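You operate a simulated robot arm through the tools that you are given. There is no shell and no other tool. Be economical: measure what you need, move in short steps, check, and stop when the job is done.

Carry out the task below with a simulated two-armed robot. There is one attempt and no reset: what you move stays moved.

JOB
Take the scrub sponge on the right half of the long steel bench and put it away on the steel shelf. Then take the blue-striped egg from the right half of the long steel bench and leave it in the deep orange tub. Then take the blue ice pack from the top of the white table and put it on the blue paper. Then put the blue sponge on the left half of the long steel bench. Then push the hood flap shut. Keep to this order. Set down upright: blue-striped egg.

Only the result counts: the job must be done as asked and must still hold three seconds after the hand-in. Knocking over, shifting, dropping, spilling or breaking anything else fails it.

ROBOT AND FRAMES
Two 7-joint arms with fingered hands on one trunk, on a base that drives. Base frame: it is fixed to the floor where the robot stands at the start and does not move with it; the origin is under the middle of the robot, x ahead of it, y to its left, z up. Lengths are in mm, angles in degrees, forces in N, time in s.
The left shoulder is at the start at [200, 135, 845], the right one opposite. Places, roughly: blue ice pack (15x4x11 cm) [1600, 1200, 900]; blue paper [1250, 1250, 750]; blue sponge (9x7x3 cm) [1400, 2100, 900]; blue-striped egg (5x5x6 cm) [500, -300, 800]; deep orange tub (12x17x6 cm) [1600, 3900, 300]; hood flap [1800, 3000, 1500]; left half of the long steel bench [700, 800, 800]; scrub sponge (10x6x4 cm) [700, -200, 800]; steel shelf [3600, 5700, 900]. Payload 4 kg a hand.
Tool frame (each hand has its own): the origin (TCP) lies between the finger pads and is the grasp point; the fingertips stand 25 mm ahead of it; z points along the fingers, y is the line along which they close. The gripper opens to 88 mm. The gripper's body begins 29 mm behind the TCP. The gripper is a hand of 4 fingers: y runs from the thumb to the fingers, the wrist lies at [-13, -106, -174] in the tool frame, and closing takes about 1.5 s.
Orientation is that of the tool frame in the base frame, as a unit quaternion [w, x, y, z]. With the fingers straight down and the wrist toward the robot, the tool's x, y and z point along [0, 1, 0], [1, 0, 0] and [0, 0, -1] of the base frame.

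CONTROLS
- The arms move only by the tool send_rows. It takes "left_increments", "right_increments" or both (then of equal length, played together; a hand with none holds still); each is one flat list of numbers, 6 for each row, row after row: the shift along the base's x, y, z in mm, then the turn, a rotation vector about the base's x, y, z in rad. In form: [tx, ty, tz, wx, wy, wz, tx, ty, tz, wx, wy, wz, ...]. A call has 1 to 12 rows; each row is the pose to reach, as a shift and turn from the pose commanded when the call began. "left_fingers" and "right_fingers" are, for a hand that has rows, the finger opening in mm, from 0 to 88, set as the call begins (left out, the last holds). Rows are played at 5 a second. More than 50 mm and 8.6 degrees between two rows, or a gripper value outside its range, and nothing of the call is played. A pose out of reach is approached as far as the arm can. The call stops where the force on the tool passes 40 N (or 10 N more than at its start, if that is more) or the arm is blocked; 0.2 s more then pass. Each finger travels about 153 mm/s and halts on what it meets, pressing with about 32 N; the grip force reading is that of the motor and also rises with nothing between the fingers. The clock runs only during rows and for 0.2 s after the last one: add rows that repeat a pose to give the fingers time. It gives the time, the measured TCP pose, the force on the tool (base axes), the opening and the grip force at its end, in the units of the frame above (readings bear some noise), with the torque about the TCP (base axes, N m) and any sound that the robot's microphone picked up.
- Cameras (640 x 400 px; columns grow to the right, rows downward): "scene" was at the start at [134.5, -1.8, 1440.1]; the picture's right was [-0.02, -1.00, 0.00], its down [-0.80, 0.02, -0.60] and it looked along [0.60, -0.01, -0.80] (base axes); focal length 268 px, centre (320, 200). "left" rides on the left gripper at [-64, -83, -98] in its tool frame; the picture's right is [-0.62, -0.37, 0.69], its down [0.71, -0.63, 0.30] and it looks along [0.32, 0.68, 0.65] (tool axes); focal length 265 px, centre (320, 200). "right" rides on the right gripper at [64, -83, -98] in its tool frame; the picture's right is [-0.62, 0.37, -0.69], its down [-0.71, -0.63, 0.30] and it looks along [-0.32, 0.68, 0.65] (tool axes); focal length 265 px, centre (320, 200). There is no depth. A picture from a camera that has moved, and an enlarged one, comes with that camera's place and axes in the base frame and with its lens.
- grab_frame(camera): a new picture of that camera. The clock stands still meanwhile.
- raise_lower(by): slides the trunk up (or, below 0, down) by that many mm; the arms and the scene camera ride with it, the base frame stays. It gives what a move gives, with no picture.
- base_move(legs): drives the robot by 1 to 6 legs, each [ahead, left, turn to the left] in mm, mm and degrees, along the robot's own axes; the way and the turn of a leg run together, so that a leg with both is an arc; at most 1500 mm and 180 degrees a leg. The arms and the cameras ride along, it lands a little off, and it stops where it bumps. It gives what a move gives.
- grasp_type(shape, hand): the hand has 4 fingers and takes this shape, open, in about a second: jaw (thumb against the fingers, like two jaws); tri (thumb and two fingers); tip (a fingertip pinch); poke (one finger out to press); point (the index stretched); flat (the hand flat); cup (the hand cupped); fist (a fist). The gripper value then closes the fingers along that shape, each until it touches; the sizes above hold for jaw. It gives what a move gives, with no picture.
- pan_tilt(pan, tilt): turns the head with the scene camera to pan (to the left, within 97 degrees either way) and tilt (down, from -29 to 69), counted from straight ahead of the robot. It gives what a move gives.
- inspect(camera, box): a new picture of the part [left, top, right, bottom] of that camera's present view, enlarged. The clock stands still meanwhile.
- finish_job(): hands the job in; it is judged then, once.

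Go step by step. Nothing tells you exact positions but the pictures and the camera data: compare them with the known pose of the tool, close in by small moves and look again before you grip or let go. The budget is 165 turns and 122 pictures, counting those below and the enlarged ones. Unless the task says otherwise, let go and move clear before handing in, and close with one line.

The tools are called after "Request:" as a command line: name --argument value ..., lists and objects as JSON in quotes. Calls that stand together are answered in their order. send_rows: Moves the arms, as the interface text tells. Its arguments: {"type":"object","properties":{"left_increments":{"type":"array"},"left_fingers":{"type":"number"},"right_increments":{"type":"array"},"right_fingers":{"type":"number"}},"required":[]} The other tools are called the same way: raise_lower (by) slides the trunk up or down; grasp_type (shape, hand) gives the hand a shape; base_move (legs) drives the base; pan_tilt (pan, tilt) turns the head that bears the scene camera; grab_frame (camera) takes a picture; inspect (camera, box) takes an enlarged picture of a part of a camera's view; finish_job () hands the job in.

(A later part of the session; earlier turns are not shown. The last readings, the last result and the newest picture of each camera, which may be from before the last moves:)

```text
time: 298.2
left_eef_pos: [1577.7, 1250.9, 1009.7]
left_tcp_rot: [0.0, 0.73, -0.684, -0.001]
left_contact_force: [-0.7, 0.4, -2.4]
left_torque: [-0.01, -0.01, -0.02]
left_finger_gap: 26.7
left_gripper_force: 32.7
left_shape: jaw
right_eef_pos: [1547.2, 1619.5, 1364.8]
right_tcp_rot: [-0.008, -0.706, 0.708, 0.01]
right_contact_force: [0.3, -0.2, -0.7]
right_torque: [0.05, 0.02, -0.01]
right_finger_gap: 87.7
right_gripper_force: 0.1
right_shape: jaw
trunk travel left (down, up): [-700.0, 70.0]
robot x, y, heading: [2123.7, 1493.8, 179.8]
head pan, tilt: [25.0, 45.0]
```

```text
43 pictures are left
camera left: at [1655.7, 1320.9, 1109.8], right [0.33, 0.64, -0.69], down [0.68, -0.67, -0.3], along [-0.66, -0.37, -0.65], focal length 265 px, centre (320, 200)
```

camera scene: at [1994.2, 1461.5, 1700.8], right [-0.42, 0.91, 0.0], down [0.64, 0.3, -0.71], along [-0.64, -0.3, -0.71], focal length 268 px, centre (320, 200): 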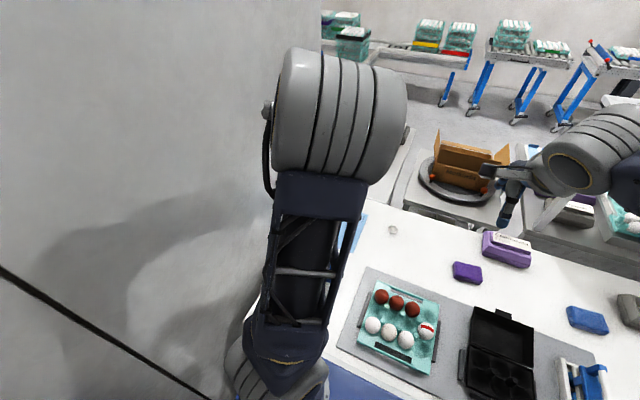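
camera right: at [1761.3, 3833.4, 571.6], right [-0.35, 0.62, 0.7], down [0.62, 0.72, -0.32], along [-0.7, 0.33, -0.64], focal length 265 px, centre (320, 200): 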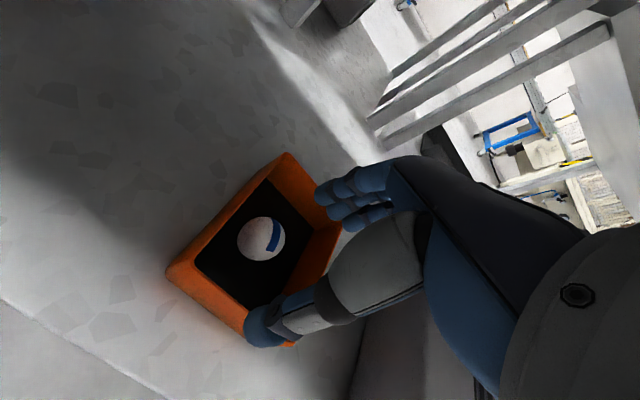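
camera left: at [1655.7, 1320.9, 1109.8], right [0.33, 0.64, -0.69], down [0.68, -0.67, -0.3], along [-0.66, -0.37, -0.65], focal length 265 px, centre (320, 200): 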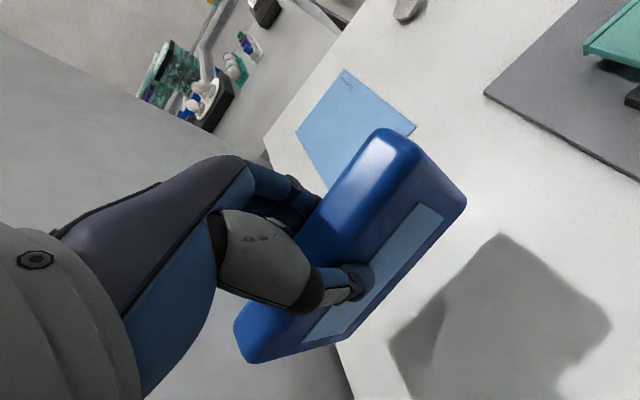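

The ice pack is lifted. I'll carry it toward the paper centre, staying 60 mm above the table.

Request:
send_rows --left_increments '[-40, 3, 0, 0, 0, -0.02, -80, 6, 0, 0, 0, -0.04, -120, 9, 0, 0, 0, -0.06, -160, 12, 0, 0, 0, -0.065, -195, 14, 0, 0, 0, -0.065, -225, 16, 0, 0, 0, -0.065, -245, 16, 0, 0, 0, -0.065, -245, 16, 0, 0, 0, -0.065]'

Request:
grab_frame --camera "left"

```text
time: 300.0
left_eef_pos: [1329.3, 1265.4, 1011.8]
left_tcp_rot: [-0.001, 0.707, -0.707, 0.0]
left_contact_force: [0.8, 0.0, -3.0]
left_torque: [0.05, 0.0, -0.01]
left_finger_gap: 26.5
left_gripper_force: 32.2
left_shape: jaw
right_eef_pos: [1546.9, 1619.5, 1365.7]
right_tcp_rot: [-0.007, -0.706, 0.708, 0.01]
right_contact_force: [-0.6, -0.2, -0.3]
right_torque: [0.02, -0.01, 0.02]
right_finger_gap: 87.8
right_gripper_force: 0.0
right_shape: jaw
trunk travel left (down, up): [-700.0, 70.0]
robot x, y, heading: [2125.8, 1498.6, 179.9]
head pan, tilt: [25.0, 45.0]
```

```text
42 pictures are left
camera left: at [1413.1, 1331.8, 1111.1], right [0.37, 0.62, -0.69], down [0.63, -0.71, -0.3], along [-0.68, -0.33, -0.65], focal length 265 px, centre (320, 200)
```

left: 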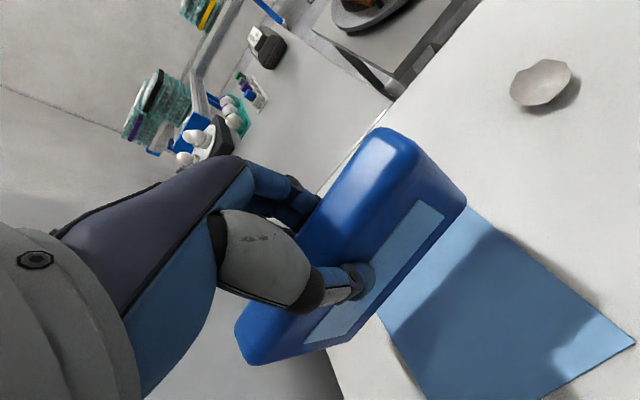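

The pack is centred over the paper. I'll lower it to contact.

Request:
send_rows --left_increments '[0, 2, -25, 0, 0, 0, 0, 2, -45, 0, 0, 0, 0, 2, -55, 0, 0, 0, 0, 2, -59, 0, 0, 0, 0, 2, -62, 0, 0, 0, 0, 2, -64, 0, 0, 0, 0, 2, -64, 0, 0, 0]'

Request:
grab_frame --camera "left"

```text
time: 301.6
left_eef_pos: [1330.7, 1270.3, 948.6]
left_tcp_rot: [-0.001, -0.707, 0.707, 0.001]
left_contact_force: [-1.1, 0.5, 13.1]
left_torque: [0.01, -0.07, -0.03]
left_finger_gap: 27.4
left_gripper_force: 31.7
left_shape: jaw
right_eef_pos: [1548.1, 1618.3, 1365.6]
right_tcp_rot: [-0.007, -0.706, 0.709, 0.009]
right_contact_force: [0.1, 0.6, 0.2]
right_torque: [0.03, 0.04, 0.0]
right_finger_gap: 87.8
right_gripper_force: 0.1
right_shape: jaw
trunk travel left (down, up): [-700.0, 70.0]
robot x, y, heading: [2128.6, 1498.1, 179.9]
head pan, tilt: [25.0, 45.0]
```

```text
41 pictures are left
camera left: at [1413.4, 1334.7, 1047.2], right [0.37, 0.62, -0.69], down [0.63, -0.71, -0.31], along [-0.69, -0.32, -0.65], focal length 265 px, centre (320, 200)
```

left: 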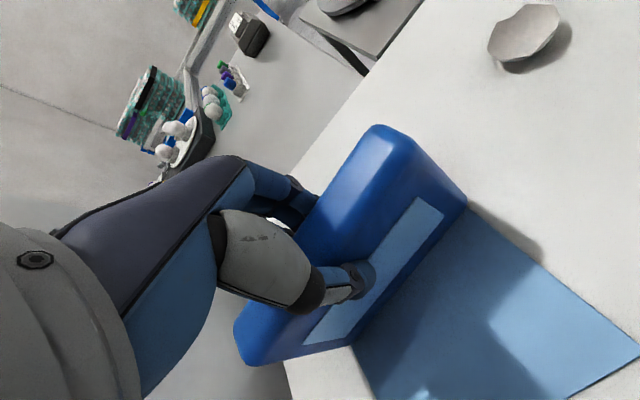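

Contact is made and the pack stands on the paper. I'll release and rise.

Request:
send_rows --left_increments '[0, 0, 0, 0, 0, 0, 0, 0, 0, 0, 0, 0, 0, 0, 0, 0, 0, 0, 0, 0, 0, 0, 0, 0, 0, 0, 0, 0, 0, 0]' --left_fingers 88

Request:
send_rows --left_increments '[0, 0, 20, 0, 0, 0, 0, 0, 50, 0, 0, 0, 0, 0, 90, 0, 0, 0, 0, 0, 135, 0, 0, 0, 30, 0, 170, 0, 0, 0, 70, 0, 190, 0, 0, 0, 115, 0, 200, 0, 0, 0, 160, 0, 200, 0, 0, 0]'

Request:
grab_frame --camera "left"

```text
time: 302.8
left_eef_pos: [1332.2, 1268.7, 945.3]
left_tcp_rot: [0.0, -0.707, 0.708, 0.0]
left_contact_force: [0.0, -0.2, 0.0]
left_torque: [-0.01, 0.03, -0.01]
left_finger_gap: 87.5
left_gripper_force: 0.0
left_shape: jaw
right_eef_pos: [1546.2, 1618.7, 1364.7]
right_tcp_rot: [-0.006, -0.706, 0.709, 0.01]
right_contact_force: [0.1, -0.2, 0.4]
right_torque: [-0.02, 0.03, 0.04]
right_finger_gap: 87.8
right_gripper_force: 0.1
right_shape: jaw
trunk travel left (down, up): [-700.0, 70.0]
robot x, y, heading: [2129.3, 1495.9, 180.1]
head pan, tilt: [25.0, 45.0]
```

```text
time: 304.6
left_eef_pos: [1488.4, 1270.6, 1144.0]
left_tcp_rot: [-0.001, -0.707, 0.707, 0.0]
left_contact_force: [0.5, 0.7, 0.0]
left_torque: [0.0, -0.01, -0.01]
left_finger_gap: 87.8
left_gripper_force: 0.1
left_shape: jaw
right_eef_pos: [1545.6, 1619.7, 1364.6]
right_tcp_rot: [-0.007, -0.706, 0.708, 0.01]
right_contact_force: [-1.5, 0.2, -0.1]
right_torque: [0.01, 0.01, -0.01]
right_finger_gap: 87.7
right_gripper_force: 0.1
right_shape: jaw
trunk travel left (down, up): [-700.0, 70.0]
robot x, y, heading: [2125.5, 1495.8, 180.0]
head pan, tilt: [25.0, 45.0]
```

```text
40 pictures are left
camera left: at [1571.3, 1335.0, 1244.6], right [0.37, 0.62, -0.69], down [0.63, -0.71, -0.3], along [-0.68, -0.33, -0.65], focal length 265 px, centre (320, 200)
```

left: 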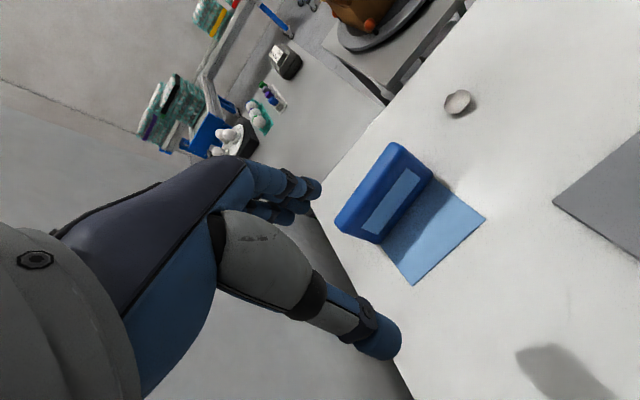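

The ice pack stands on the blue paper. Next is the blue sponge at about (1384,2048,888); I'll shift right to reach it with the right hand.

Request:
base_move --legs '[[0, -350, 0]]'

Request:
send_rows --right_increments '[-25, 15, -40, 0, 0, 0, -50, 30, -80, 0, 0, 0, -75, 45, -120, 0, 0, 0, -100, 60, -160, 0, 0, 0, -120, 70, -200, 0, 0, 0, -130, 75, -245, 0, 0, 0, -130, 75, -245, 0, 0, 0]'

Request:
grab_frame --camera "right"

Request:
pan_tilt --pan -5 --tilt 45

Request:
grab_frame --camera "scene"

```text
time: 306.9
left_eef_pos: [1489.9, 1632.1, 1144.8]
left_tcp_rot: [0.0, -0.707, 0.708, -0.001]
left_contact_force: [-0.7, -0.1, -0.3]
left_torque: [0.0, -0.01, 0.0]
left_finger_gap: 87.7
left_gripper_force: 0.0
left_shape: jaw
right_eef_pos: [1546.0, 1981.0, 1364.7]
right_tcp_rot: [-0.007, -0.706, 0.708, 0.011]
right_contact_force: [0.2, 0.6, -0.3]
right_torque: [0.0, 0.01, -0.04]
right_finger_gap: 87.8
right_gripper_force: 0.1
right_shape: jaw
trunk travel left (down, up): [-700.0, 70.0]
robot x, y, heading: [2131.4, 1857.7, 179.7]
head pan, tilt: [25.0, 45.0]
```

```text
time: 308.5
left_eef_pos: [1490.2, 1632.8, 1145.5]
left_tcp_rot: [0.0, -0.707, 0.708, 0.0]
left_contact_force: [0.1, -0.1, 0.2]
left_torque: [0.0, -0.01, -0.03]
left_finger_gap: 87.6
left_gripper_force: 0.1
left_shape: jaw
right_eef_pos: [1416.9, 2056.4, 1117.9]
right_tcp_rot: [-0.007, -0.706, 0.708, 0.01]
right_contact_force: [-0.3, 0.0, 1.0]
right_torque: [0.01, -0.02, 0.0]
right_finger_gap: 88.1
right_gripper_force: 0.0
right_shape: jaw
trunk travel left (down, up): [-700.0, 70.0]
robot x, y, heading: [2130.2, 1856.5, 179.9]
head pan, tilt: [25.0, 45.0]
```

```text
39 pictures are left
camera right: at [1502.0, 1991.9, 1214.3], right [-0.35, 0.62, 0.7], down [0.63, 0.71, -0.32], along [-0.7, 0.33, -0.64], focal length 265 px, centre (320, 200)
```

right: 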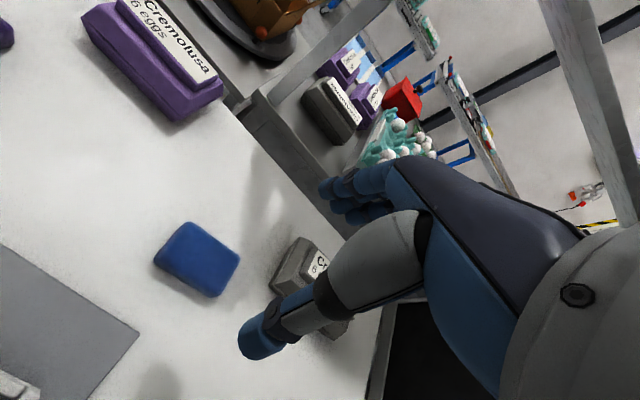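

```text
time: 309.5
left_eef_pos: [1490.0, 1633.1, 1145.6]
left_tcp_rot: [0.0, -0.707, 0.707, 0.001]
left_contact_force: [-0.4, 0.0, 0.5]
left_torque: [-0.01, -0.03, 0.02]
left_finger_gap: 87.6
left_gripper_force: 0.1
left_shape: jaw
right_eef_pos: [1417.1, 2056.2, 1117.9]
right_tcp_rot: [-0.008, -0.706, 0.708, 0.01]
right_contact_force: [0.0, 0.4, 0.6]
right_torque: [0.0, -0.01, -0.01]
right_finger_gap: 87.9
right_gripper_force: 0.0
right_shape: jaw
trunk travel left (down, up): [-700.0, 70.0]
robot x, y, heading: [2129.1, 1856.3, 179.5]
head pan, tilt: [-5.0, 45.0]
```

```text
38 pictures are left
camera scene: at [1988.2, 1865.0, 1700.8], right [0.09, 1.0, 0.0], down [0.7, -0.06, -0.71], along [-0.7, 0.06, -0.71], focal length 268 px, centre (320, 200)
```

scene: 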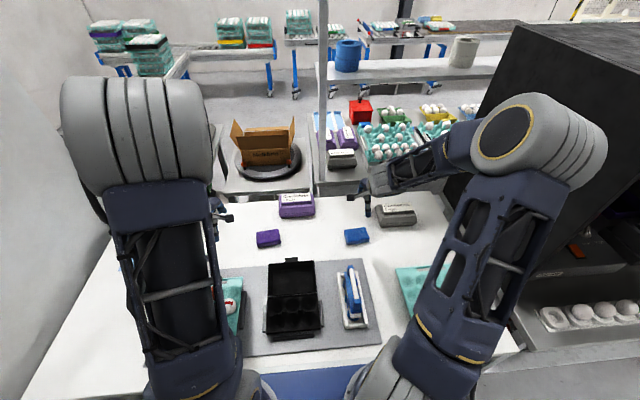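

The sponge is at about (1366,2060), turned ~7°. I'll come down to just above it and re-measure.

Request:
send_rows --right_increments '[-20, 2, -35, 0, 0, 0.05, -40, 3, -70, 0, 0, 0.1, -51, 4, -115, 0, 0, 0.13, -51, 4, -158, 0, 0, 0.13, -51, 4, -158, 0, 0, 0.13]' --right_fingers 88

Request:
grab_frame --camera "right"

```text
time: 310.7
left_eef_pos: [1490.6, 1632.2, 1144.7]
left_tcp_rot: [-0.001, 0.708, -0.707, 0.0]
left_contact_force: [-0.7, -0.2, -0.2]
left_torque: [0.03, 0.0, -0.01]
left_finger_gap: 88.1
left_gripper_force: 0.2
left_shape: jaw
right_eef_pos: [1366.7, 2060.1, 960.8]
right_tcp_rot: [0.007, 0.75, -0.661, -0.01]
right_contact_force: [0.0, -0.4, -0.4]
right_torque: [0.0, -0.02, -0.03]
right_finger_gap: 87.8
right_gripper_force: 0.2
right_shape: jaw
trunk travel left (down, up): [-700.0, 70.0]
robot x, y, heading: [2127.2, 1858.0, 179.7]
head pan, tilt: [-5.0, 45.0]
```

```text
37 pictures are left
camera right: at [1460.0, 2006.4, 1058.0], right [-0.43, 0.57, 0.7], down [0.53, 0.79, -0.32], along [-0.74, 0.24, -0.63], focal length 265 px, centre (320, 200)
```

right: 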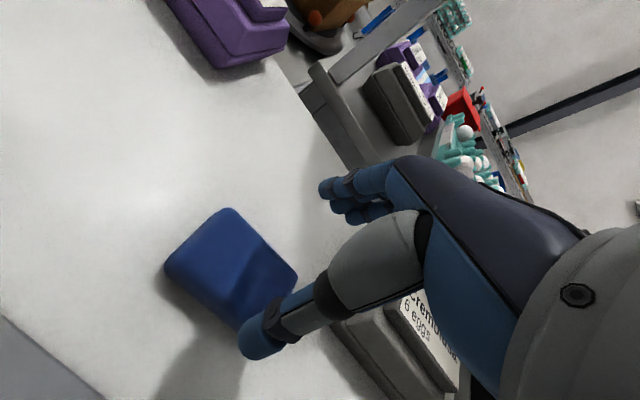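

The hand is aligned over the sponge. I'll descend with force guarding.

Request:
send_rows --right_increments '[1, 0, -30, 0, 0, 0, 1, 0, -55, 0, 0, 0, 1, 0, -68, 0, 0, 0, 1, 0, -75, 0, 0, 0, 1, 0, -80, 0, 0, 0, 1, 0, -80, 0, 0, 0]'

Request:
grab_frame --camera "right"

```text
time: 312.1
left_eef_pos: [1490.2, 1632.9, 1143.8]
left_tcp_rot: [0.0, 0.707, -0.707, 0.0]
left_contact_force: [-0.5, 0.5, 0.1]
left_torque: [-0.06, 0.0, 0.0]
left_finger_gap: 87.8
left_gripper_force: 0.0
left_shape: jaw
right_eef_pos: [1368.2, 2061.0, 881.0]
right_tcp_rot: [0.008, 0.75, -0.662, -0.01]
right_contact_force: [0.2, 0.4, -0.6]
right_torque: [-0.01, 0.01, -0.01]
right_finger_gap: 87.8
right_gripper_force: 0.0
right_shape: jaw
trunk travel left (down, up): [-700.0, 70.0]
robot x, y, heading: [2129.6, 1858.2, 179.8]
head pan, tilt: [-5.0, 45.0]
```

```text
36 pictures are left
camera right: at [1460.2, 2007.5, 977.9], right [-0.43, 0.57, 0.7], down [0.53, 0.79, -0.32], along [-0.74, 0.24, -0.64], focal length 265 px, centre (320, 200)
```

right: 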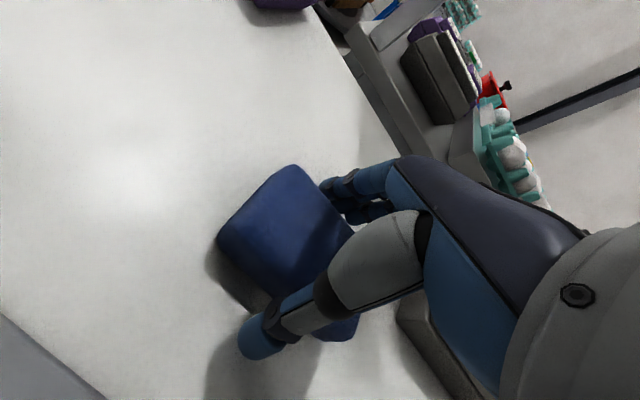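

Request:
send_rows --right_increments '[0, 0, -4, 0, 0, 0, 0, 0, -8, 0, 0, 0, 0, 0, -8, 0, 0, 0]'

Request:
send_rows --right_increments '[0, 0, 0, 0, 0, 0, 0, 0, 0, 0, 0, 0, 0, 0, 0, 0, 0, 0, 0, 0, 0, 0, 0, 0, 0, 0, 0, 0, 0, 0, 0, 0, 0, 0, 0, 0, 0, 0, 0, 0, 0, 0]' --right_fingers 35

Request:
grab_frame --camera "right"

```text
time: 312.9
left_eef_pos: [1489.3, 1632.6, 1145.4]
left_tcp_rot: [0.0, 0.707, -0.707, 0.001]
left_contact_force: [0.1, 0.4, 0.2]
left_torque: [0.02, -0.01, 0.01]
left_finger_gap: 87.8
left_gripper_force: 0.1
left_shape: jaw
right_eef_pos: [1368.6, 2059.6, 874.3]
right_tcp_rot: [0.008, 0.75, -0.661, -0.01]
right_contact_force: [0.1, 0.3, 3.2]
right_torque: [0.03, 0.06, -0.03]
right_finger_gap: 87.7
right_gripper_force: 0.0
right_shape: jaw
trunk travel left (down, up): [-700.0, 70.0]
robot x, y, heading: [2132.2, 1854.4, 179.7]
head pan, tilt: [-5.0, 45.0]
```

```text
time: 314.5
left_eef_pos: [1490.2, 1631.3, 1145.1]
left_tcp_rot: [0.0, 0.707, -0.707, 0.0]
left_contact_force: [0.0, 0.2, 0.2]
left_torque: [-0.01, -0.03, 0.01]
left_finger_gap: 87.8
left_gripper_force: 0.0
left_shape: jaw
right_eef_pos: [1367.4, 2060.0, 875.9]
right_tcp_rot: [0.009, 0.75, -0.661, -0.01]
right_contact_force: [2.8, -0.1, 32.8]
right_torque: [0.14, -1.57, 0.01]
right_finger_gap: 55.1
right_gripper_force: 32.0
right_shape: jaw
trunk travel left (down, up): [-700.0, 70.0]
robot x, y, heading: [2133.9, 1862.1, 179.7]
head pan, tilt: [-5.0, 45.0]
```

```text
35 pictures are left
camera right: at [1460.4, 2006.7, 971.7], right [-0.42, 0.57, 0.71], down [0.53, 0.79, -0.32], along [-0.74, 0.24, -0.63], focal length 265 px, centre (320, 200)
```

right: 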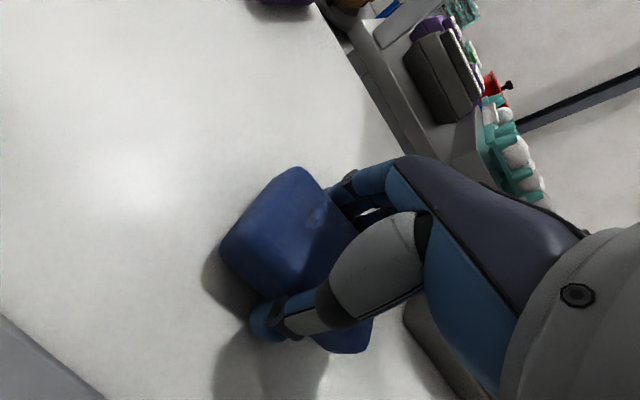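

The sponge is gripped. I'll lift straight up, then pull the arms back and reverse from the table.

Request:
send_rows --right_increments '[0, 0, 30, 0, 0, 0, 0, 0, 75, 0, 0, 0, 0, 0, 120, 0, 0, 0, 0, 0, 165, 0, 0, 0, 30, -5, 200, 0, 0, 0, 65, -10, 230, 0, 0, 0, 100, -15, 260, 0, 0, 0, 135, -20, 290, 0, 0, 0]' --left_increments '[0, 0, 15, 0, 0, 0, 0, 0, 30, 0, 0, 0, 0, 0, 45, 0, 0, 0, 0, 0, 60, 0, 0, 0, 30, 0, 75, 0, 0, 0, 60, 0, 90, 0, 0, 0, 90, 0, 105, 0, 0, 0, 120, 0, 120, 0, 0, 0]'

Request:
grab_frame --camera "right"

Request:
base_move --legs '[[-450, 0, 0], [0, 0, -90]]'

```text
time: 316.3
left_eef_pos: [1610.1, 1635.8, 1265.6]
left_tcp_rot: [0.001, -0.707, 0.707, -0.001]
left_contact_force: [-0.2, 0.0, -0.5]
left_torque: [-0.01, -0.01, 0.01]
left_finger_gap: 87.5
left_gripper_force: 0.0
left_shape: jaw
right_eef_pos: [1503.7, 2041.3, 1165.1]
right_tcp_rot: [0.009, 0.75, -0.661, -0.01]
right_contact_force: [0.3, 0.1, -1.7]
right_torque: [0.01, -0.01, 0.02]
right_finger_gap: 54.8
right_gripper_force: 31.9
right_shape: jaw
trunk travel left (down, up): [-700.0, 70.0]
robot x, y, heading: [2134.1, 1856.2, 179.7]
head pan, tilt: [-5.0, 45.0]
```

```text
34 pictures are left
camera right: at [1595.6, 1988.1, 1261.4], right [-0.43, 0.57, 0.7], down [0.53, 0.79, -0.32], along [-0.73, 0.24, -0.64], focal length 265 px, centre (320, 200)
```

right: 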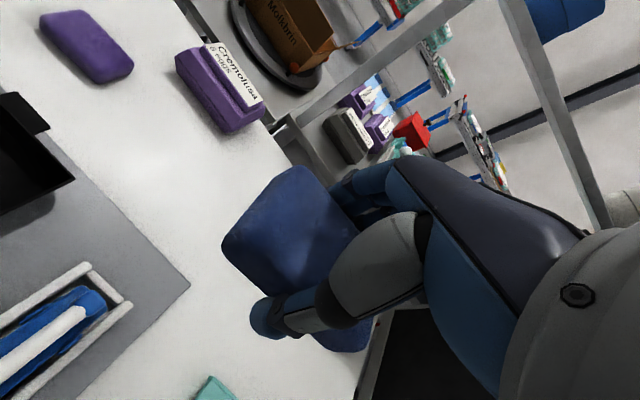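

```text
time: 322.9
left_eef_pos: [2377.2, 2380.6, 1266.6]
left_tcp_rot: [0.0, 0.018, 1.0, 0.0]
left_contact_force: [-0.5, -0.3, -0.2]
left_torque: [-0.04, -0.02, -0.03]
left_finger_gap: 87.7
left_gripper_force: 0.0
left_shape: jaw
right_eef_pos: [2789.0, 2475.5, 1164.5]
right_tcp_rot: [0.001, -0.045, 0.999, 0.012]
right_contact_force: [0.1, 0.1, -0.5]
right_torque: [0.03, -0.01, 0.0]
right_finger_gap: 54.4
right_gripper_force: 32.2
right_shape: jaw
trunk travel left (down, up): [-700.0, 70.0]
robot x, y, heading: [2581.6, 1855.8, 87.6]
head pan, tilt: [-5.0, 45.0]
```

I'll carry the sponge back to the long bench: up the aisle in +y, through the gap, then down the main aisle.

Request:
base_move --legs '[[0, 0, 2.4], [1450, 0, 0], [1450, 0, 0], [725, 0, 0], [0, 0, 90]]'

```text
time: 344.7
left_eef_pos: [2091.9, 5274.2, 1266.9]
left_tcp_rot: [0.0, -0.704, 0.71, -0.001]
left_contact_force: [-0.7, 0.2, 0.0]
left_torque: [0.03, -0.02, 0.03]
left_finger_gap: 87.7
left_gripper_force: 0.1
left_shape: jaw
right_eef_pos: [1988.7, 5682.2, 1165.1]
right_tcp_rot: [0.007, 0.747, -0.665, -0.009]
right_contact_force: [-0.6, 0.2, -1.4]
right_torque: [-0.01, 0.0, -0.02]
right_finger_gap: 54.3
right_gripper_force: 32.3
right_shape: jaw
trunk travel left (down, up): [-700.0, 70.0]
robot x, y, heading: [2611.9, 5490.1, 179.2]
head pan, tilt: [-5.0, 45.0]
```

Request:
base_move --legs '[[1500, 0, 0.8], [1500, 0, 0], [0, 0, 90]]'

```text
time: 362.9
left_eef_pos: [-144.5, 4980.6, 1266.0]
left_tcp_rot: [0.0, 1.0, 0.011, -0.001]
left_contact_force: [-0.5, 0.4, -0.1]
left_torque: [0.0, -0.03, 0.0]
left_finger_gap: 87.8
left_gripper_force: 0.0
left_shape: jaw
right_eef_pos: [-551.1, 4862.9, 1164.7]
right_tcp_rot: [0.013, 0.997, 0.074, -0.001]
right_contact_force: [0.0, -0.1, -0.7]
right_torque: [0.0, 0.03, 0.02]
right_finger_gap: 54.3
right_gripper_force: 31.7
right_shape: jaw
trunk travel left (down, up): [-700.0, 70.0]
robot x, y, heading: [-381.8, 5491.9, -88.9]
head pan, tilt: [-5.0, 45.0]
```

Request:
base_move --legs '[[0, 0, -1.1], [1480, 0, 0], [1480, 0, 0], [1450, 100, 0], [0, 0, 90]]'

Request:
pan_tilt --pan -10 --tilt 40

Request:
grab_frame --camera "scene"

```text
time: 387.9
left_eef_pos: [273.4, 1353.8, 1265.9]
left_tcp_rot: [0.0, 0.706, 0.708, 0.0]
left_contact_force: [0.1, -0.4, 0.9]
left_torque: [0.01, 0.01, -0.03]
left_finger_gap: 87.8
left_gripper_force: 0.1
left_shape: jaw
right_eef_pos: [382.0, 947.7, 1164.4]
right_tcp_rot: [0.01, 0.66, 0.751, 0.008]
right_contact_force: [0.4, -0.5, -0.8]
right_torque: [-0.01, -0.02, 0.01]
right_finger_gap: 54.0
right_gripper_force: 31.6
right_shape: jaw
trunk travel left (down, up): [-700.0, 70.0]
robot x, y, heading: [-241.6, 1129.4, -0.3]
head pan, tilt: [-5.0, 45.0]
```

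```text
time: 388.6
left_eef_pos: [273.4, 1355.0, 1265.3]
left_tcp_rot: [0.0, 0.706, 0.708, 0.0]
left_contact_force: [0.6, 0.8, 0.1]
left_torque: [0.01, 0.02, 0.07]
left_finger_gap: 87.6
left_gripper_force: 0.1
left_shape: jaw
right_eef_pos: [382.6, 948.2, 1164.8]
right_tcp_rot: [0.009, 0.661, 0.751, 0.008]
right_contact_force: [0.0, 0.2, -1.0]
right_torque: [0.0, -0.04, 0.01]
right_finger_gap: 54.1
right_gripper_force: 31.9
right_shape: jaw
trunk travel left (down, up): [-700.0, 70.0]
robot x, y, heading: [-245.6, 1131.7, -0.3]
head pan, tilt: [-10.0, 40.0]
```

```text
33 pictures are left
camera scene: at [-100.0, 1115.2, 1708.0], right [-0.18, -0.98, 0.0], down [-0.63, 0.11, -0.77], along [0.75, -0.14, -0.64], focal length 268 px, centre (320, 200)
```

scene: 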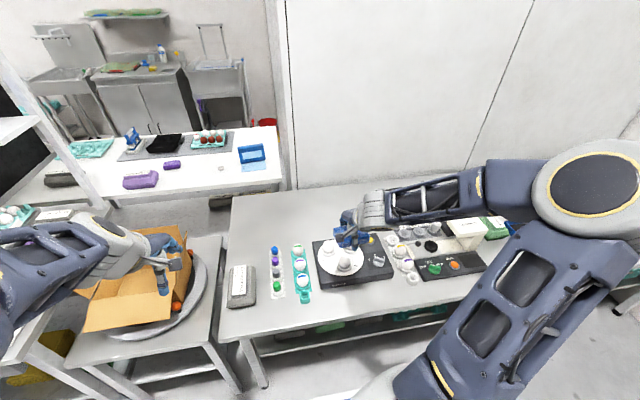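

The long bench's back area around (785,1010) is free, well within its left half. I'll drive up to the bench.

Request:
base_move --legs '[[240, 0, 0.3]]'

Request:
send_rows --right_increments '[30, 10, -20, 0, 0, 0, 60, 20, -40, 0, 0, 0, 90, 30, -60, 0, 0, -0.04, 120, 40, -80, 0, 0, -0.08, 150, 50, -100, 0, 0, -0.12, 163, 60, -130, 0, 0, -0.12, 163, 60, -170, 0, 0, -0.12, 163, 60, -210, 0, 0, -0.12, 163, 60, -210, 0, 0, -0.12]'

Request:
grab_frame --camera "right"

Request:
grab_frame --camera "scene"

```text
time: 390.4
left_eef_pos: [511.7, 1353.5, 1266.5]
left_tcp_rot: [-0.001, 0.707, 0.708, 0.0]
left_contact_force: [0.7, -0.4, -0.1]
left_torque: [-0.01, 0.0, 0.0]
left_finger_gap: 87.8
left_gripper_force: 0.0
left_shape: jaw
right_eef_pos: [620.1, 946.7, 1163.9]
right_tcp_rot: [0.009, 0.661, 0.75, 0.008]
right_contact_force: [-0.8, 0.1, -1.0]
right_torque: [0.0, -0.04, 0.02]
right_finger_gap: 53.8
right_gripper_force: 31.6
right_shape: jaw
trunk travel left (down, up): [-700.0, 70.0]
robot x, y, heading: [-3.0, 1129.0, -0.3]
head pan, tilt: [-10.0, 40.0]
```

```text
time: 392.4
left_eef_pos: [512.2, 1353.2, 1265.7]
left_tcp_rot: [0.0, 0.706, 0.708, 0.0]
left_contact_force: [-1.2, -0.6, -0.4]
left_torque: [-0.03, 0.03, 0.02]
left_finger_gap: 87.6
left_gripper_force: 0.1
left_shape: jaw
right_eef_pos: [783.4, 1007.9, 955.5]
right_tcp_rot: [0.01, 0.705, 0.71, 0.008]
right_contact_force: [-0.3, 0.8, -0.2]
right_torque: [0.02, 0.0, -0.03]
right_finger_gap: 53.6
right_gripper_force: 32.1
right_shape: jaw
trunk travel left (down, up): [-700.0, 70.0]
robot x, y, heading: [-5.3, 1128.3, -0.2]
head pan, tilt: [-10.0, 40.0]
```

```text
32 pictures are left
camera right: at [696.8, 1072.3, 1052.4], right [0.35, -0.61, 0.7], down [-0.62, -0.72, -0.32], along [0.7, -0.32, -0.64], focal length 265 px, centre (320, 200)
```

right: 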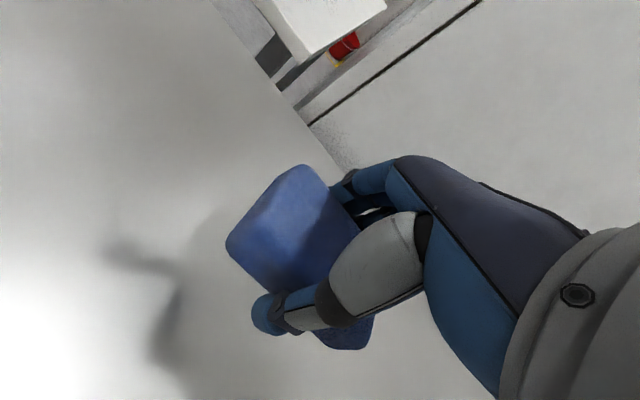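

```text
31 pictures are left
camera scene: at [138.7, 1114.3, 1708.0], right [-0.18, -0.98, 0.0], down [-0.63, 0.11, -0.77], along [0.75, -0.14, -0.64], focal length 268 px, centre (320, 200)
```

scene: 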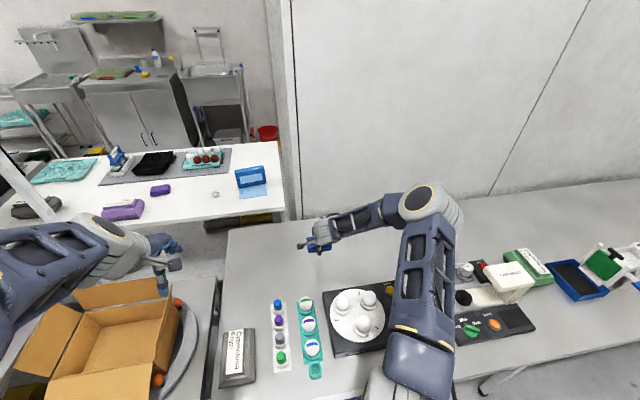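

The spot is free. I'll lower the sponge to the bench.

Request:
send_rows --right_increments '[0, 0, -40, 0, 0, 0, 0, 0, -80, 0, 0, 0, 0, 0, -105, 0, 0, 0, 0, 0, -115, 0, 0, 0, 0, 0, -121, 0, 0, 0, 0, 0, -126, 0, 0, 0, 0, 0, -131, 0, 0, 0, 0, 0, -135, 0, 0, 0]'

Request:
grab_frame --camera "right"

```text
time: 394.3
left_eef_pos: [511.5, 1354.5, 1266.1]
left_tcp_rot: [0.0, 0.706, 0.708, 0.0]
left_contact_force: [-0.3, 0.5, 0.2]
left_torque: [0.02, -0.03, -0.01]
left_finger_gap: 87.6
left_gripper_force: 0.1
left_shape: jaw
right_eef_pos: [788.5, 1007.2, 825.0]
right_tcp_rot: [0.012, 0.705, 0.709, 0.012]
right_contact_force: [-2.4, -0.4, 15.7]
right_torque: [0.02, 0.71, 0.02]
right_finger_gap: 52.5
right_gripper_force: 32.5
right_shape: jaw
trunk travel left (down, up): [-700.0, 70.0]
robot x, y, heading: [-7.0, 1131.1, -0.1]
head pan, tilt: [-10.0, 40.0]
stopped in row 8 (right hand): the force on the tool passed its limit (the readings are from after the stop); the commanded pose is now the measured one
```

```text
30 pictures are left
camera right: at [700.4, 1071.9, 921.8], right [0.35, -0.62, 0.71], down [-0.61, -0.72, -0.33], along [0.71, -0.32, -0.63], focal length 265 px, centre (320, 200)
```

right: 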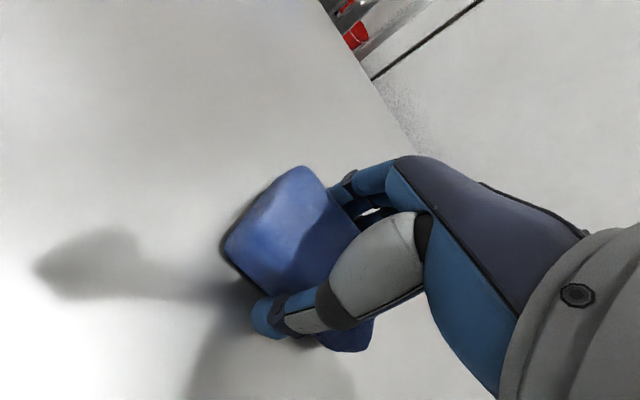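

The sponge is on the bench. I'll release it, rise and check.

Request:
send_rows --right_increments '[0, 0, 1, 0, 0, 0, 0, 0, 1, 0, 0, 0, 0, 0, 1, 0, 0, 0, 0, 0, 1, 0, 0, 0, 0, 0, 1, 0, 0, 0]' --right_fingers 88

Request:
send_rows --right_increments '[0, 0, 30, 0, 0, 0, 0, 0, 75, 0, 0, 0, 0, 0, 120, 0, 0, 0, 0, 0, 165, 0, 0, 0, -30, 0, 200, 0, 0, 0, -65, 0, 230, 0, 0, 0, -100, 0, 260, 0, 0, 0, -135, 0, 290, 0, 0, 0, -175, 0, 315, 0, 0, 0, -220, 0, 335, 0, 0, 0, -265, 0, 340, 0, 0, 0]'

Request:
grab_frame --camera "right"

```text
time: 395.5
left_eef_pos: [513.1, 1353.2, 1266.6]
left_tcp_rot: [0.0, 0.706, 0.708, 0.0]
left_contact_force: [-0.4, 0.2, 0.3]
left_torque: [-0.01, -0.01, 0.01]
left_finger_gap: 87.9
left_gripper_force: 0.1
left_shape: jaw
right_eef_pos: [786.8, 1007.9, 824.9]
right_tcp_rot: [0.012, 0.705, 0.709, 0.011]
right_contact_force: [2.5, 0.3, 3.2]
right_torque: [0.01, 0.07, 0.02]
right_finger_gap: 83.7
right_gripper_force: 0.0
right_shape: jaw
trunk travel left (down, up): [-700.0, 70.0]
robot x, y, heading: [-2.5, 1130.9, -0.4]
head pan, tilt: [-10.0, 40.0]
```

```text
time: 397.9
left_eef_pos: [511.7, 1353.8, 1265.9]
left_tcp_rot: [0.0, 0.707, 0.707, 0.0]
left_contact_force: [0.8, 0.0, -0.1]
left_torque: [-0.03, 0.04, 0.0]
left_finger_gap: 87.9
left_gripper_force: 0.1
left_shape: jaw
right_eef_pos: [552.7, 1006.1, 1176.9]
right_tcp_rot: [0.011, 0.705, 0.709, 0.01]
right_contact_force: [0.8, 0.0, -0.4]
right_torque: [-0.01, 0.0, 0.03]
right_finger_gap: 87.5
right_gripper_force: 0.0
right_shape: jaw
right hand out of reach, approached as far as the arm can: row 11
trunk travel left (down, up): [-700.0, 70.0]
robot x, y, heading: [-5.8, 1131.8, -0.3]
head pan, tilt: [-10.0, 40.0]
```

```text
29 pictures are left
camera right: at [465.8, 1071.3, 1274.0], right [0.35, -0.62, 0.7], down [-0.62, -0.72, -0.32], along [0.7, -0.32, -0.63], focal length 265 px, centre (320, 200)
```

right: 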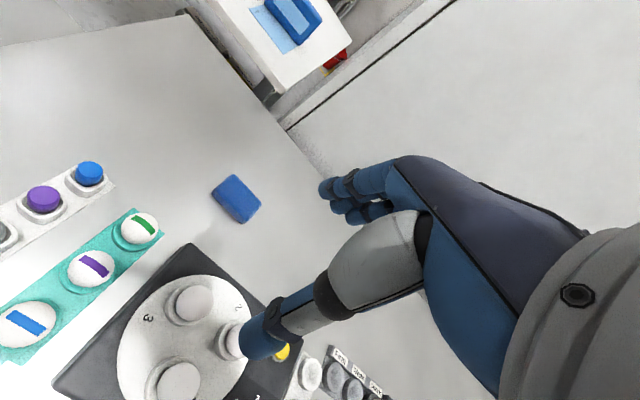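

The sponge lies on the left half. Now I'll go back around to the hood for the flap.

Request:
base_move --legs '[[-260, 0, 0.3], [0, 0, 90], [1445, 60, 0], [1445, 60, 0], [1445, 30, 0]]'

```text
time: 423.8
left_eef_pos: [-823.2, 5921.4, 1266.5]
left_tcp_rot: [0.0, -0.024, 1.0, -0.001]
left_contact_force: [0.1, -0.3, -0.1]
left_torque: [0.0, -0.03, -0.04]
left_finger_gap: 87.8
left_gripper_force: 0.0
left_shape: jaw
right_eef_pos: [-479.2, 5978.9, 1177.8]
right_tcp_rot: [0.0, -0.026, 1.0, 0.015]
right_contact_force: [-0.7, 0.0, 0.2]
right_torque: [0.0, -0.01, -0.02]
right_finger_gap: 87.9
right_gripper_force: 0.1
right_shape: jaw
trunk travel left (down, up): [-700.0, 70.0]
robot x, y, heading: [-576.7, 5416.2, 92.5]
head pan, tilt: [-10.0, 40.0]
```

Request:
base_move --legs '[[0, 0, -92.5], [300, 60, 0]]'

```text
time: 429.9
left_eef_pos: [247.5, 5675.0, 1265.6]
left_tcp_rot: [0.0, 0.717, 0.697, -0.001]
left_contact_force: [-0.3, 0.0, -1.0]
left_torque: [0.02, 0.02, 0.01]
left_finger_gap: 87.7
left_gripper_force: 0.0
left_shape: jaw
right_eef_pos: [278.9, 5328.1, 1178.3]
right_tcp_rot: [0.012, 0.715, 0.699, 0.011]
right_contact_force: [-0.1, 0.0, -0.4]
right_torque: [0.01, 0.02, 0.02]
right_finger_gap: 87.9
right_gripper_force: 0.1
right_shape: jaw
trunk travel left (down, up): [-700.0, 70.0]
robot x, y, heading: [-275.3, 5465.5, -1.9]
head pan, tilt: [-10.0, 40.0]
```

Request:
base_move --legs '[[0, 15, 1.9], [1450, 0, 0], [1450, 0, 0], [0, 0, -90], [1400, 0, 0]]'

Request:
pan_tilt --pan -35 --tilt 15

Request:
grab_frame --camera "scene"

```text
time: 454.7
left_eef_pos: [2852.1, 3580.7, 1267.2]
left_tcp_rot: [0.0, 1.0, 0.002, -0.001]
left_contact_force: [-0.8, 0.0, -0.4]
left_torque: [0.0, 0.01, 0.0]
left_finger_gap: 87.7
left_gripper_force: 0.0
left_shape: jaw
right_eef_pos: [2505.4, 3539.3, 1177.7]
right_tcp_rot: [0.016, 1.0, 0.006, 0.0]
right_contact_force: [0.7, 0.5, -0.7]
right_torque: [-0.03, -0.01, 0.03]
right_finger_gap: 87.8
right_gripper_force: 0.0
right_shape: jaw
trunk travel left (down, up): [-700.0, 70.0]
robot x, y, heading: [2624.5, 4099.6, -90.1]
head pan, tilt: [-10.0, 40.0]
```

```text
time: 455.6
left_eef_pos: [2851.4, 3581.2, 1265.2]
left_tcp_rot: [-0.001, 1.0, 0.003, 0.0]
left_contact_force: [-0.3, 0.0, 0.1]
left_torque: [0.02, 0.01, 0.0]
left_finger_gap: 87.5
left_gripper_force: 0.0
left_shape: jaw
right_eef_pos: [2506.4, 3539.0, 1178.7]
right_tcp_rot: [0.016, 1.0, 0.005, -0.001]
right_contact_force: [0.5, -0.3, -0.9]
right_torque: [-0.02, -0.02, -0.02]
right_finger_gap: 87.5
right_gripper_force: 0.1
right_shape: jaw
trunk travel left (down, up): [-700.0, 70.0]
robot x, y, heading: [2624.4, 4101.0, -89.9]
head pan, tilt: [-35.0, 15.0]
```

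```text
28 pictures are left
camera scene: at [2572.4, 3960.7, 1747.5], right [-0.82, 0.57, 0.0], down [0.15, 0.21, -0.97], along [-0.55, -0.79, -0.26], focal length 268 px, centre (320, 200)
```

scene: 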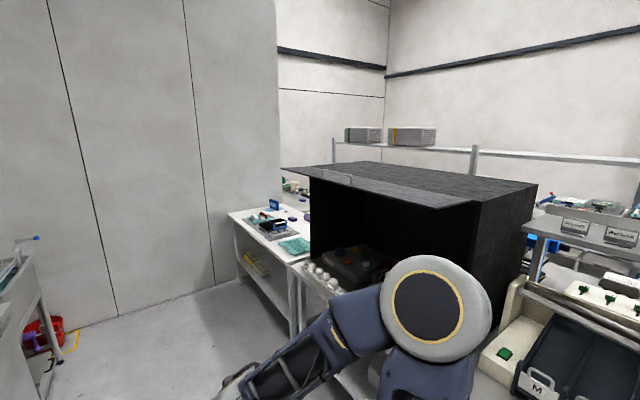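

The flap is a plate hinged along the hood's top front edge and sticking out level. I'll zoom to measure it.

Request:
inspect --camera "scene" --box '[260, 130, 560, 330]'

```text
2.00 times, centred on (410, 230) of scene
camera zoom: at [2572.4, 3960.7, 1747.5], right [-0.82, 0.57, 0.0], down [0.15, 0.21, -0.97], along [-0.55, -0.79, -0.26], focal length 536 px, centre (140, 140)
```

zoom: 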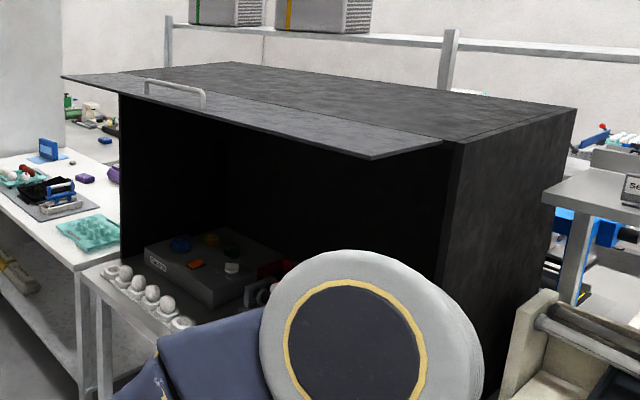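

The flap's outer edge is at about x 1838, z 1510, with its hinge at x≈1650 and y from 2500 to 3525. I'll drive in front of it, face it, raise the trunk and retract the left hand.

Request:
base_move --legs '[[1200, -30, 0], [0, 0, -90]]'

Request:
raise_lower --by 70

Request:
send_rows --left_increments '[40, 0, 0, 0, 0, 0, 80, 0, 0, 0, 0, 0, 120, 0, 0, 0, 0, 0, 160, 0, 0, 0, 0, 0, 200, 0, 0, 0, 0, 0, 220, 0, 0, 0, 0, 0, 220, 0, 0, 0, 0, 0, 220, 0, 0, 0, 0, 0, 220, 0, 0, 0, 0, 0]' --right_increments '[10, 0, 45, 0, 0, 0, 20, 0, 90, 0, 0, 0, 30, 0, 135, 0, 0, 0, 40, 0, 180, 0, 0, 0, 50, 0, 225, 0, 0, 0, 60, 0, 270, 0, 0, 0, 60, 0, 310, 0, 0, 0, 60, 0, 350, 0, 0, 0, 60, 0, 350, 0, 0, 0]' --right_fingers 0

Request:
pan_tilt --pan -10 --tilt 15

Request:
grab_frame --camera "scene"

```text
time: 465.6
left_eef_pos: [2071.9, 2670.9, 1265.9]
left_tcp_rot: [0.0, -0.698, 0.716, -0.001]
left_contact_force: [0.6, -0.5, -0.6]
left_torque: [0.0, 0.0, 0.01]
left_finger_gap: 87.8
left_gripper_force: 0.0
left_shape: jaw
right_eef_pos: [2039.5, 3017.6, 1178.9]
right_tcp_rot: [-0.01, -0.7, 0.714, 0.012]
right_contact_force: [-0.5, 0.5, 0.0]
right_torque: [0.03, 0.02, -0.03]
right_finger_gap: 87.6
right_gripper_force: 0.1
right_shape: jaw
trunk travel left (down, up): [-700.0, 70.0]
robot x, y, heading: [2592.0, 2883.0, 178.4]
head pan, tilt: [-35.0, 15.0]
```

```text
time: 466.7
left_eef_pos: [2070.5, 2670.3, 1336.2]
left_tcp_rot: [0.001, -0.698, 0.716, 0.0]
left_contact_force: [0.3, 0.5, 0.5]
left_torque: [0.0, 0.0, 0.04]
left_finger_gap: 87.7
left_gripper_force: 0.1
left_shape: jaw
right_eef_pos: [2039.7, 3018.4, 1249.3]
right_tcp_rot: [-0.009, -0.7, 0.714, 0.01]
right_contact_force: [-0.5, -0.2, -0.3]
right_torque: [0.01, 0.01, 0.0]
right_finger_gap: 87.5
right_gripper_force: 0.0
right_shape: jaw
trunk travel left (down, up): [-770.0, 0.0]
robot x, y, heading: [2596.2, 2879.9, 178.7]
head pan, tilt: [-35.0, 15.0]
```

```text
time: 468.7
left_eef_pos: [2288.8, 2647.6, 1380.6]
left_tcp_rot: [0.0, -0.699, 0.715, 0.0]
left_contact_force: [-0.3, 0.6, 0.1]
left_torque: [-0.01, 0.03, 0.02]
left_finger_gap: 87.6
left_gripper_force: 0.0
left_shape: jaw
left hand out of reach, approached as far as the arm can: row 2, 3, 4, 5, 6, 7, 8, 9
right_eef_pos: [2089.7, 3021.3, 1589.4]
right_tcp_rot: [-0.009, -0.699, 0.715, 0.01]
right_contact_force: [0.2, -0.3, -0.5]
right_torque: [0.03, -0.02, -0.02]
right_finger_gap: 0.1
right_gripper_force: 32.4
right_shape: jaw
right hand out of reach, approached as far as the arm can: row 7, 8, 9
trunk travel left (down, up): [-770.0, 0.0]
robot x, y, heading: [2594.3, 2880.9, 178.4]
head pan, tilt: [-35.0, 15.0]
```

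```text
time: 469.6
left_eef_pos: [2287.6, 2646.5, 1382.3]
left_tcp_rot: [0.0, -0.697, 0.717, 0.0]
left_contact_force: [0.0, 0.2, -1.3]
left_torque: [0.03, 0.01, 0.03]
left_finger_gap: 87.7
left_gripper_force: 0.1
left_shape: jaw
right_eef_pos: [2089.3, 3020.4, 1588.9]
right_tcp_rot: [-0.011, -0.7, 0.714, 0.012]
right_contact_force: [0.3, 0.4, -0.4]
right_torque: [0.03, 0.02, 0.0]
right_finger_gap: 0.0
right_gripper_force: 32.1
right_shape: jaw
trunk travel left (down, up): [-770.0, 0.0]
robot x, y, heading: [2593.4, 2883.9, 178.4]
head pan, tilt: [-10.0, 15.0]
```

```text
26 pictures are left
camera scene: at [2442.8, 2901.2, 1817.6], right [0.2, 0.98, 0.0], down [0.25, -0.05, -0.97], along [-0.95, 0.2, -0.26], focal length 268 px, centre (320, 200)
```

scene: 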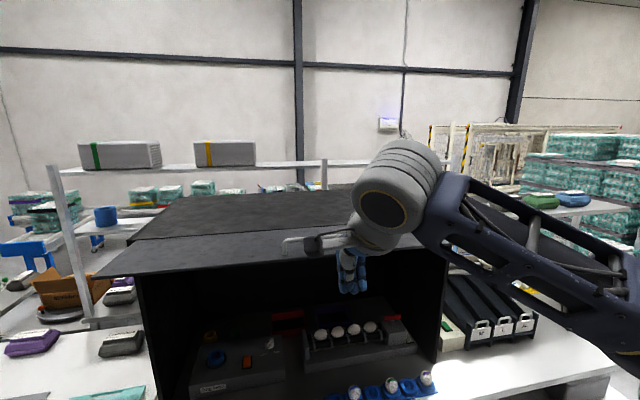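

The fingertips (z≈1564) are higher than the flap (1510). I'll drive forward so the closed fingers are over the flap's outer part, to the right of its handle.

Request:
base_move --legs '[[0, -110, 1.5], [285, 0, 0]]'

Request:
grab_frame --camera "scene"

Request:
grab_frame --camera "right"

```text
time: 472.3
left_eef_pos: [2012.3, 2749.5, 1381.5]
left_tcp_rot: [0.0, 0.707, -0.707, 0.001]
left_contact_force: [0.2, -0.5, -0.2]
left_torque: [-0.01, 0.01, 0.03]
left_finger_gap: 87.6
left_gripper_force: 0.0
left_shape: jaw
right_eef_pos: [1804.4, 3116.8, 1589.5]
right_tcp_rot: [0.01, 0.71, -0.705, -0.011]
right_contact_force: [0.5, 0.0, -0.3]
right_torque: [-0.02, -0.03, -0.02]
right_finger_gap: 0.1
right_gripper_force: 32.1
right_shape: jaw
trunk travel left (down, up): [-770.0, 0.0]
robot x, y, heading: [2310.0, 2988.4, 179.6]
head pan, tilt: [-10.0, 15.0]
```

```text
25 pictures are left
camera scene: at [2160.6, 3007.3, 1817.6], right [0.18, 0.98, 0.0], down [0.25, -0.05, -0.97], along [-0.95, 0.17, -0.26], focal length 268 px, centre (320, 200)
```

scene: 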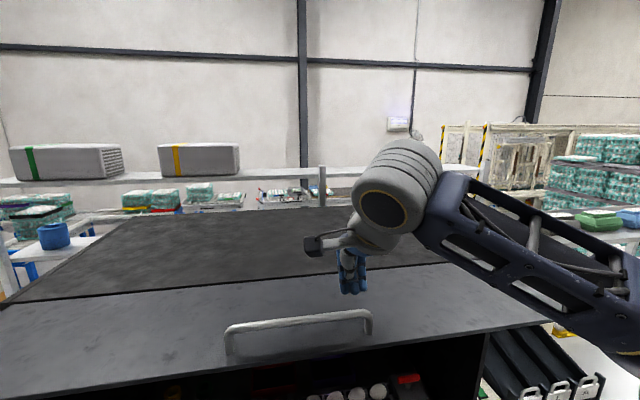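

```text
24 pictures are left
camera right: at [1890.4, 3053.3, 1684.9], right [-0.35, 0.62, 0.7], down [0.62, 0.72, -0.32], along [-0.71, 0.32, -0.63], focal length 265 px, centre (320, 200)
```

right: 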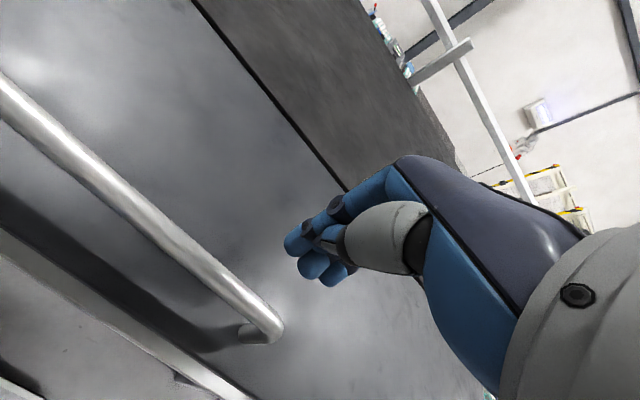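

The handle's right end is near y 3145. I'll shift 80 mm further right so the fingers clear it, then press down near the outer edge.

Request:
base_move --legs '[[0, -85, 0]]'

Request:
send_rows --right_increments '[20, 0, -15, 0, 0, 0, 20, 0, -30, 0, 0, 0, 20, 0, -45, 0, 0, 0, 20, 0, -60, 0, 0, 0, 20, 0, -75, 0, 0, 0, 18, 0, -90, 0, 0, 0, 16, 0, -105, 0, 0, 0]'

Request:
grab_frame --camera "right"

```text
time: 473.4
left_eef_pos: [2011.1, 2833.9, 1381.5]
left_tcp_rot: [0.0, -0.707, 0.707, 0.0]
left_contact_force: [-0.6, 0.1, -0.6]
left_torque: [0.02, 0.04, 0.02]
left_finger_gap: 87.6
left_gripper_force: 0.1
left_shape: jaw
right_eef_pos: [1805.6, 3202.2, 1588.3]
right_tcp_rot: [0.011, 0.709, -0.705, -0.012]
right_contact_force: [0.3, 0.2, -0.6]
right_torque: [0.01, -0.02, -0.02]
right_finger_gap: 0.0
right_gripper_force: 31.9
right_shape: jaw
trunk travel left (down, up): [-770.0, 0.0]
robot x, y, heading: [2313.4, 3074.6, 179.9]
head pan, tilt: [-10.0, 15.0]
```

```text
time: 475.0
left_eef_pos: [2012.0, 2834.4, 1380.8]
left_tcp_rot: [0.0, 0.707, -0.707, 0.0]
left_contact_force: [-0.1, -0.9, -0.5]
left_torque: [-0.01, -0.01, 0.04]
left_finger_gap: 87.6
left_gripper_force: 0.0
left_shape: jaw
right_eef_pos: [1820.1, 3203.0, 1482.6]
right_tcp_rot: [0.011, 0.709, -0.705, -0.012]
right_contact_force: [-0.3, 0.6, 2.9]
right_torque: [-0.01, 0.01, 0.0]
right_finger_gap: 0.0
right_gripper_force: 32.2
right_shape: jaw
right hand out of reach, approached as far as the arm can: row 1, 2, 3, 4, 5
trunk travel left (down, up): [-770.0, 0.0]
robot x, y, heading: [2315.1, 3078.1, 179.9]
head pan, tilt: [-10.0, 15.0]
```

```text
23 pictures are left
camera right: at [1906.1, 3139.7, 1579.3], right [-0.35, 0.62, 0.71], down [0.62, 0.72, -0.32], along [-0.71, 0.32, -0.63], focal length 265 px, centre (320, 200)
```

right: 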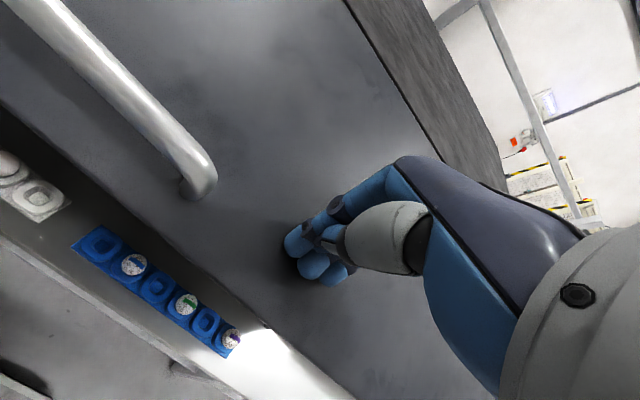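

The flap is swinging down under light force (about 3 N). I'll follow its arc down and inward.

Request:
send_rows --right_increments '[-20, 0, -32, 0, 0, 0, -41, 0, -61, 0, 0, 0, -67, 0, -85, 0, 0, 0, -87, 0, -100, 0, 0, 0, -87, 0, -100, 0, 0, 0]'

Request:
grab_frame --camera "scene"

```text
time: 476.2
left_eef_pos: [2012.2, 2833.8, 1381.7]
left_tcp_rot: [0.0, 0.707, -0.707, 0.0]
left_contact_force: [1.6, -0.2, -0.5]
left_torque: [-0.01, 0.02, -0.02]
left_finger_gap: 87.8
left_gripper_force: 0.0
left_shape: jaw
right_eef_pos: [1733.9, 3205.1, 1383.7]
right_tcp_rot: [0.01, 0.709, -0.705, -0.012]
right_contact_force: [0.2, 0.0, 1.1]
right_torque: [0.02, 0.04, 0.01]
right_finger_gap: 0.0
right_gripper_force: 31.9
right_shape: jaw
trunk travel left (down, up): [-770.0, 0.0]
robot x, y, heading: [2313.1, 3077.4, 179.6]
head pan, tilt: [-10.0, 15.0]
```

```text
22 pictures are left
camera scene: at [2160.8, 3093.0, 1817.6], right [0.18, 0.98, 0.0], down [0.25, -0.05, -0.97], along [-0.95, 0.17, -0.26], focal length 268 px, centre (320, 200)
```

scene: 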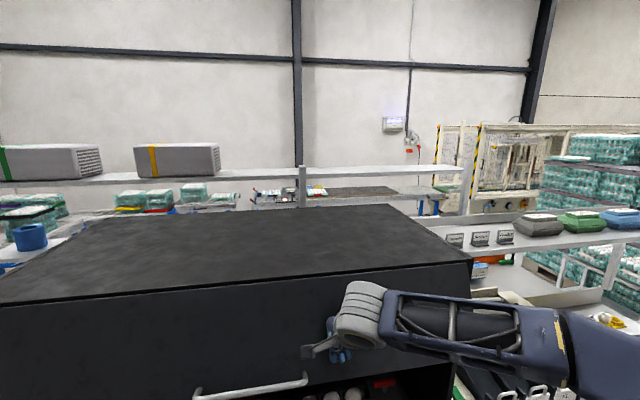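

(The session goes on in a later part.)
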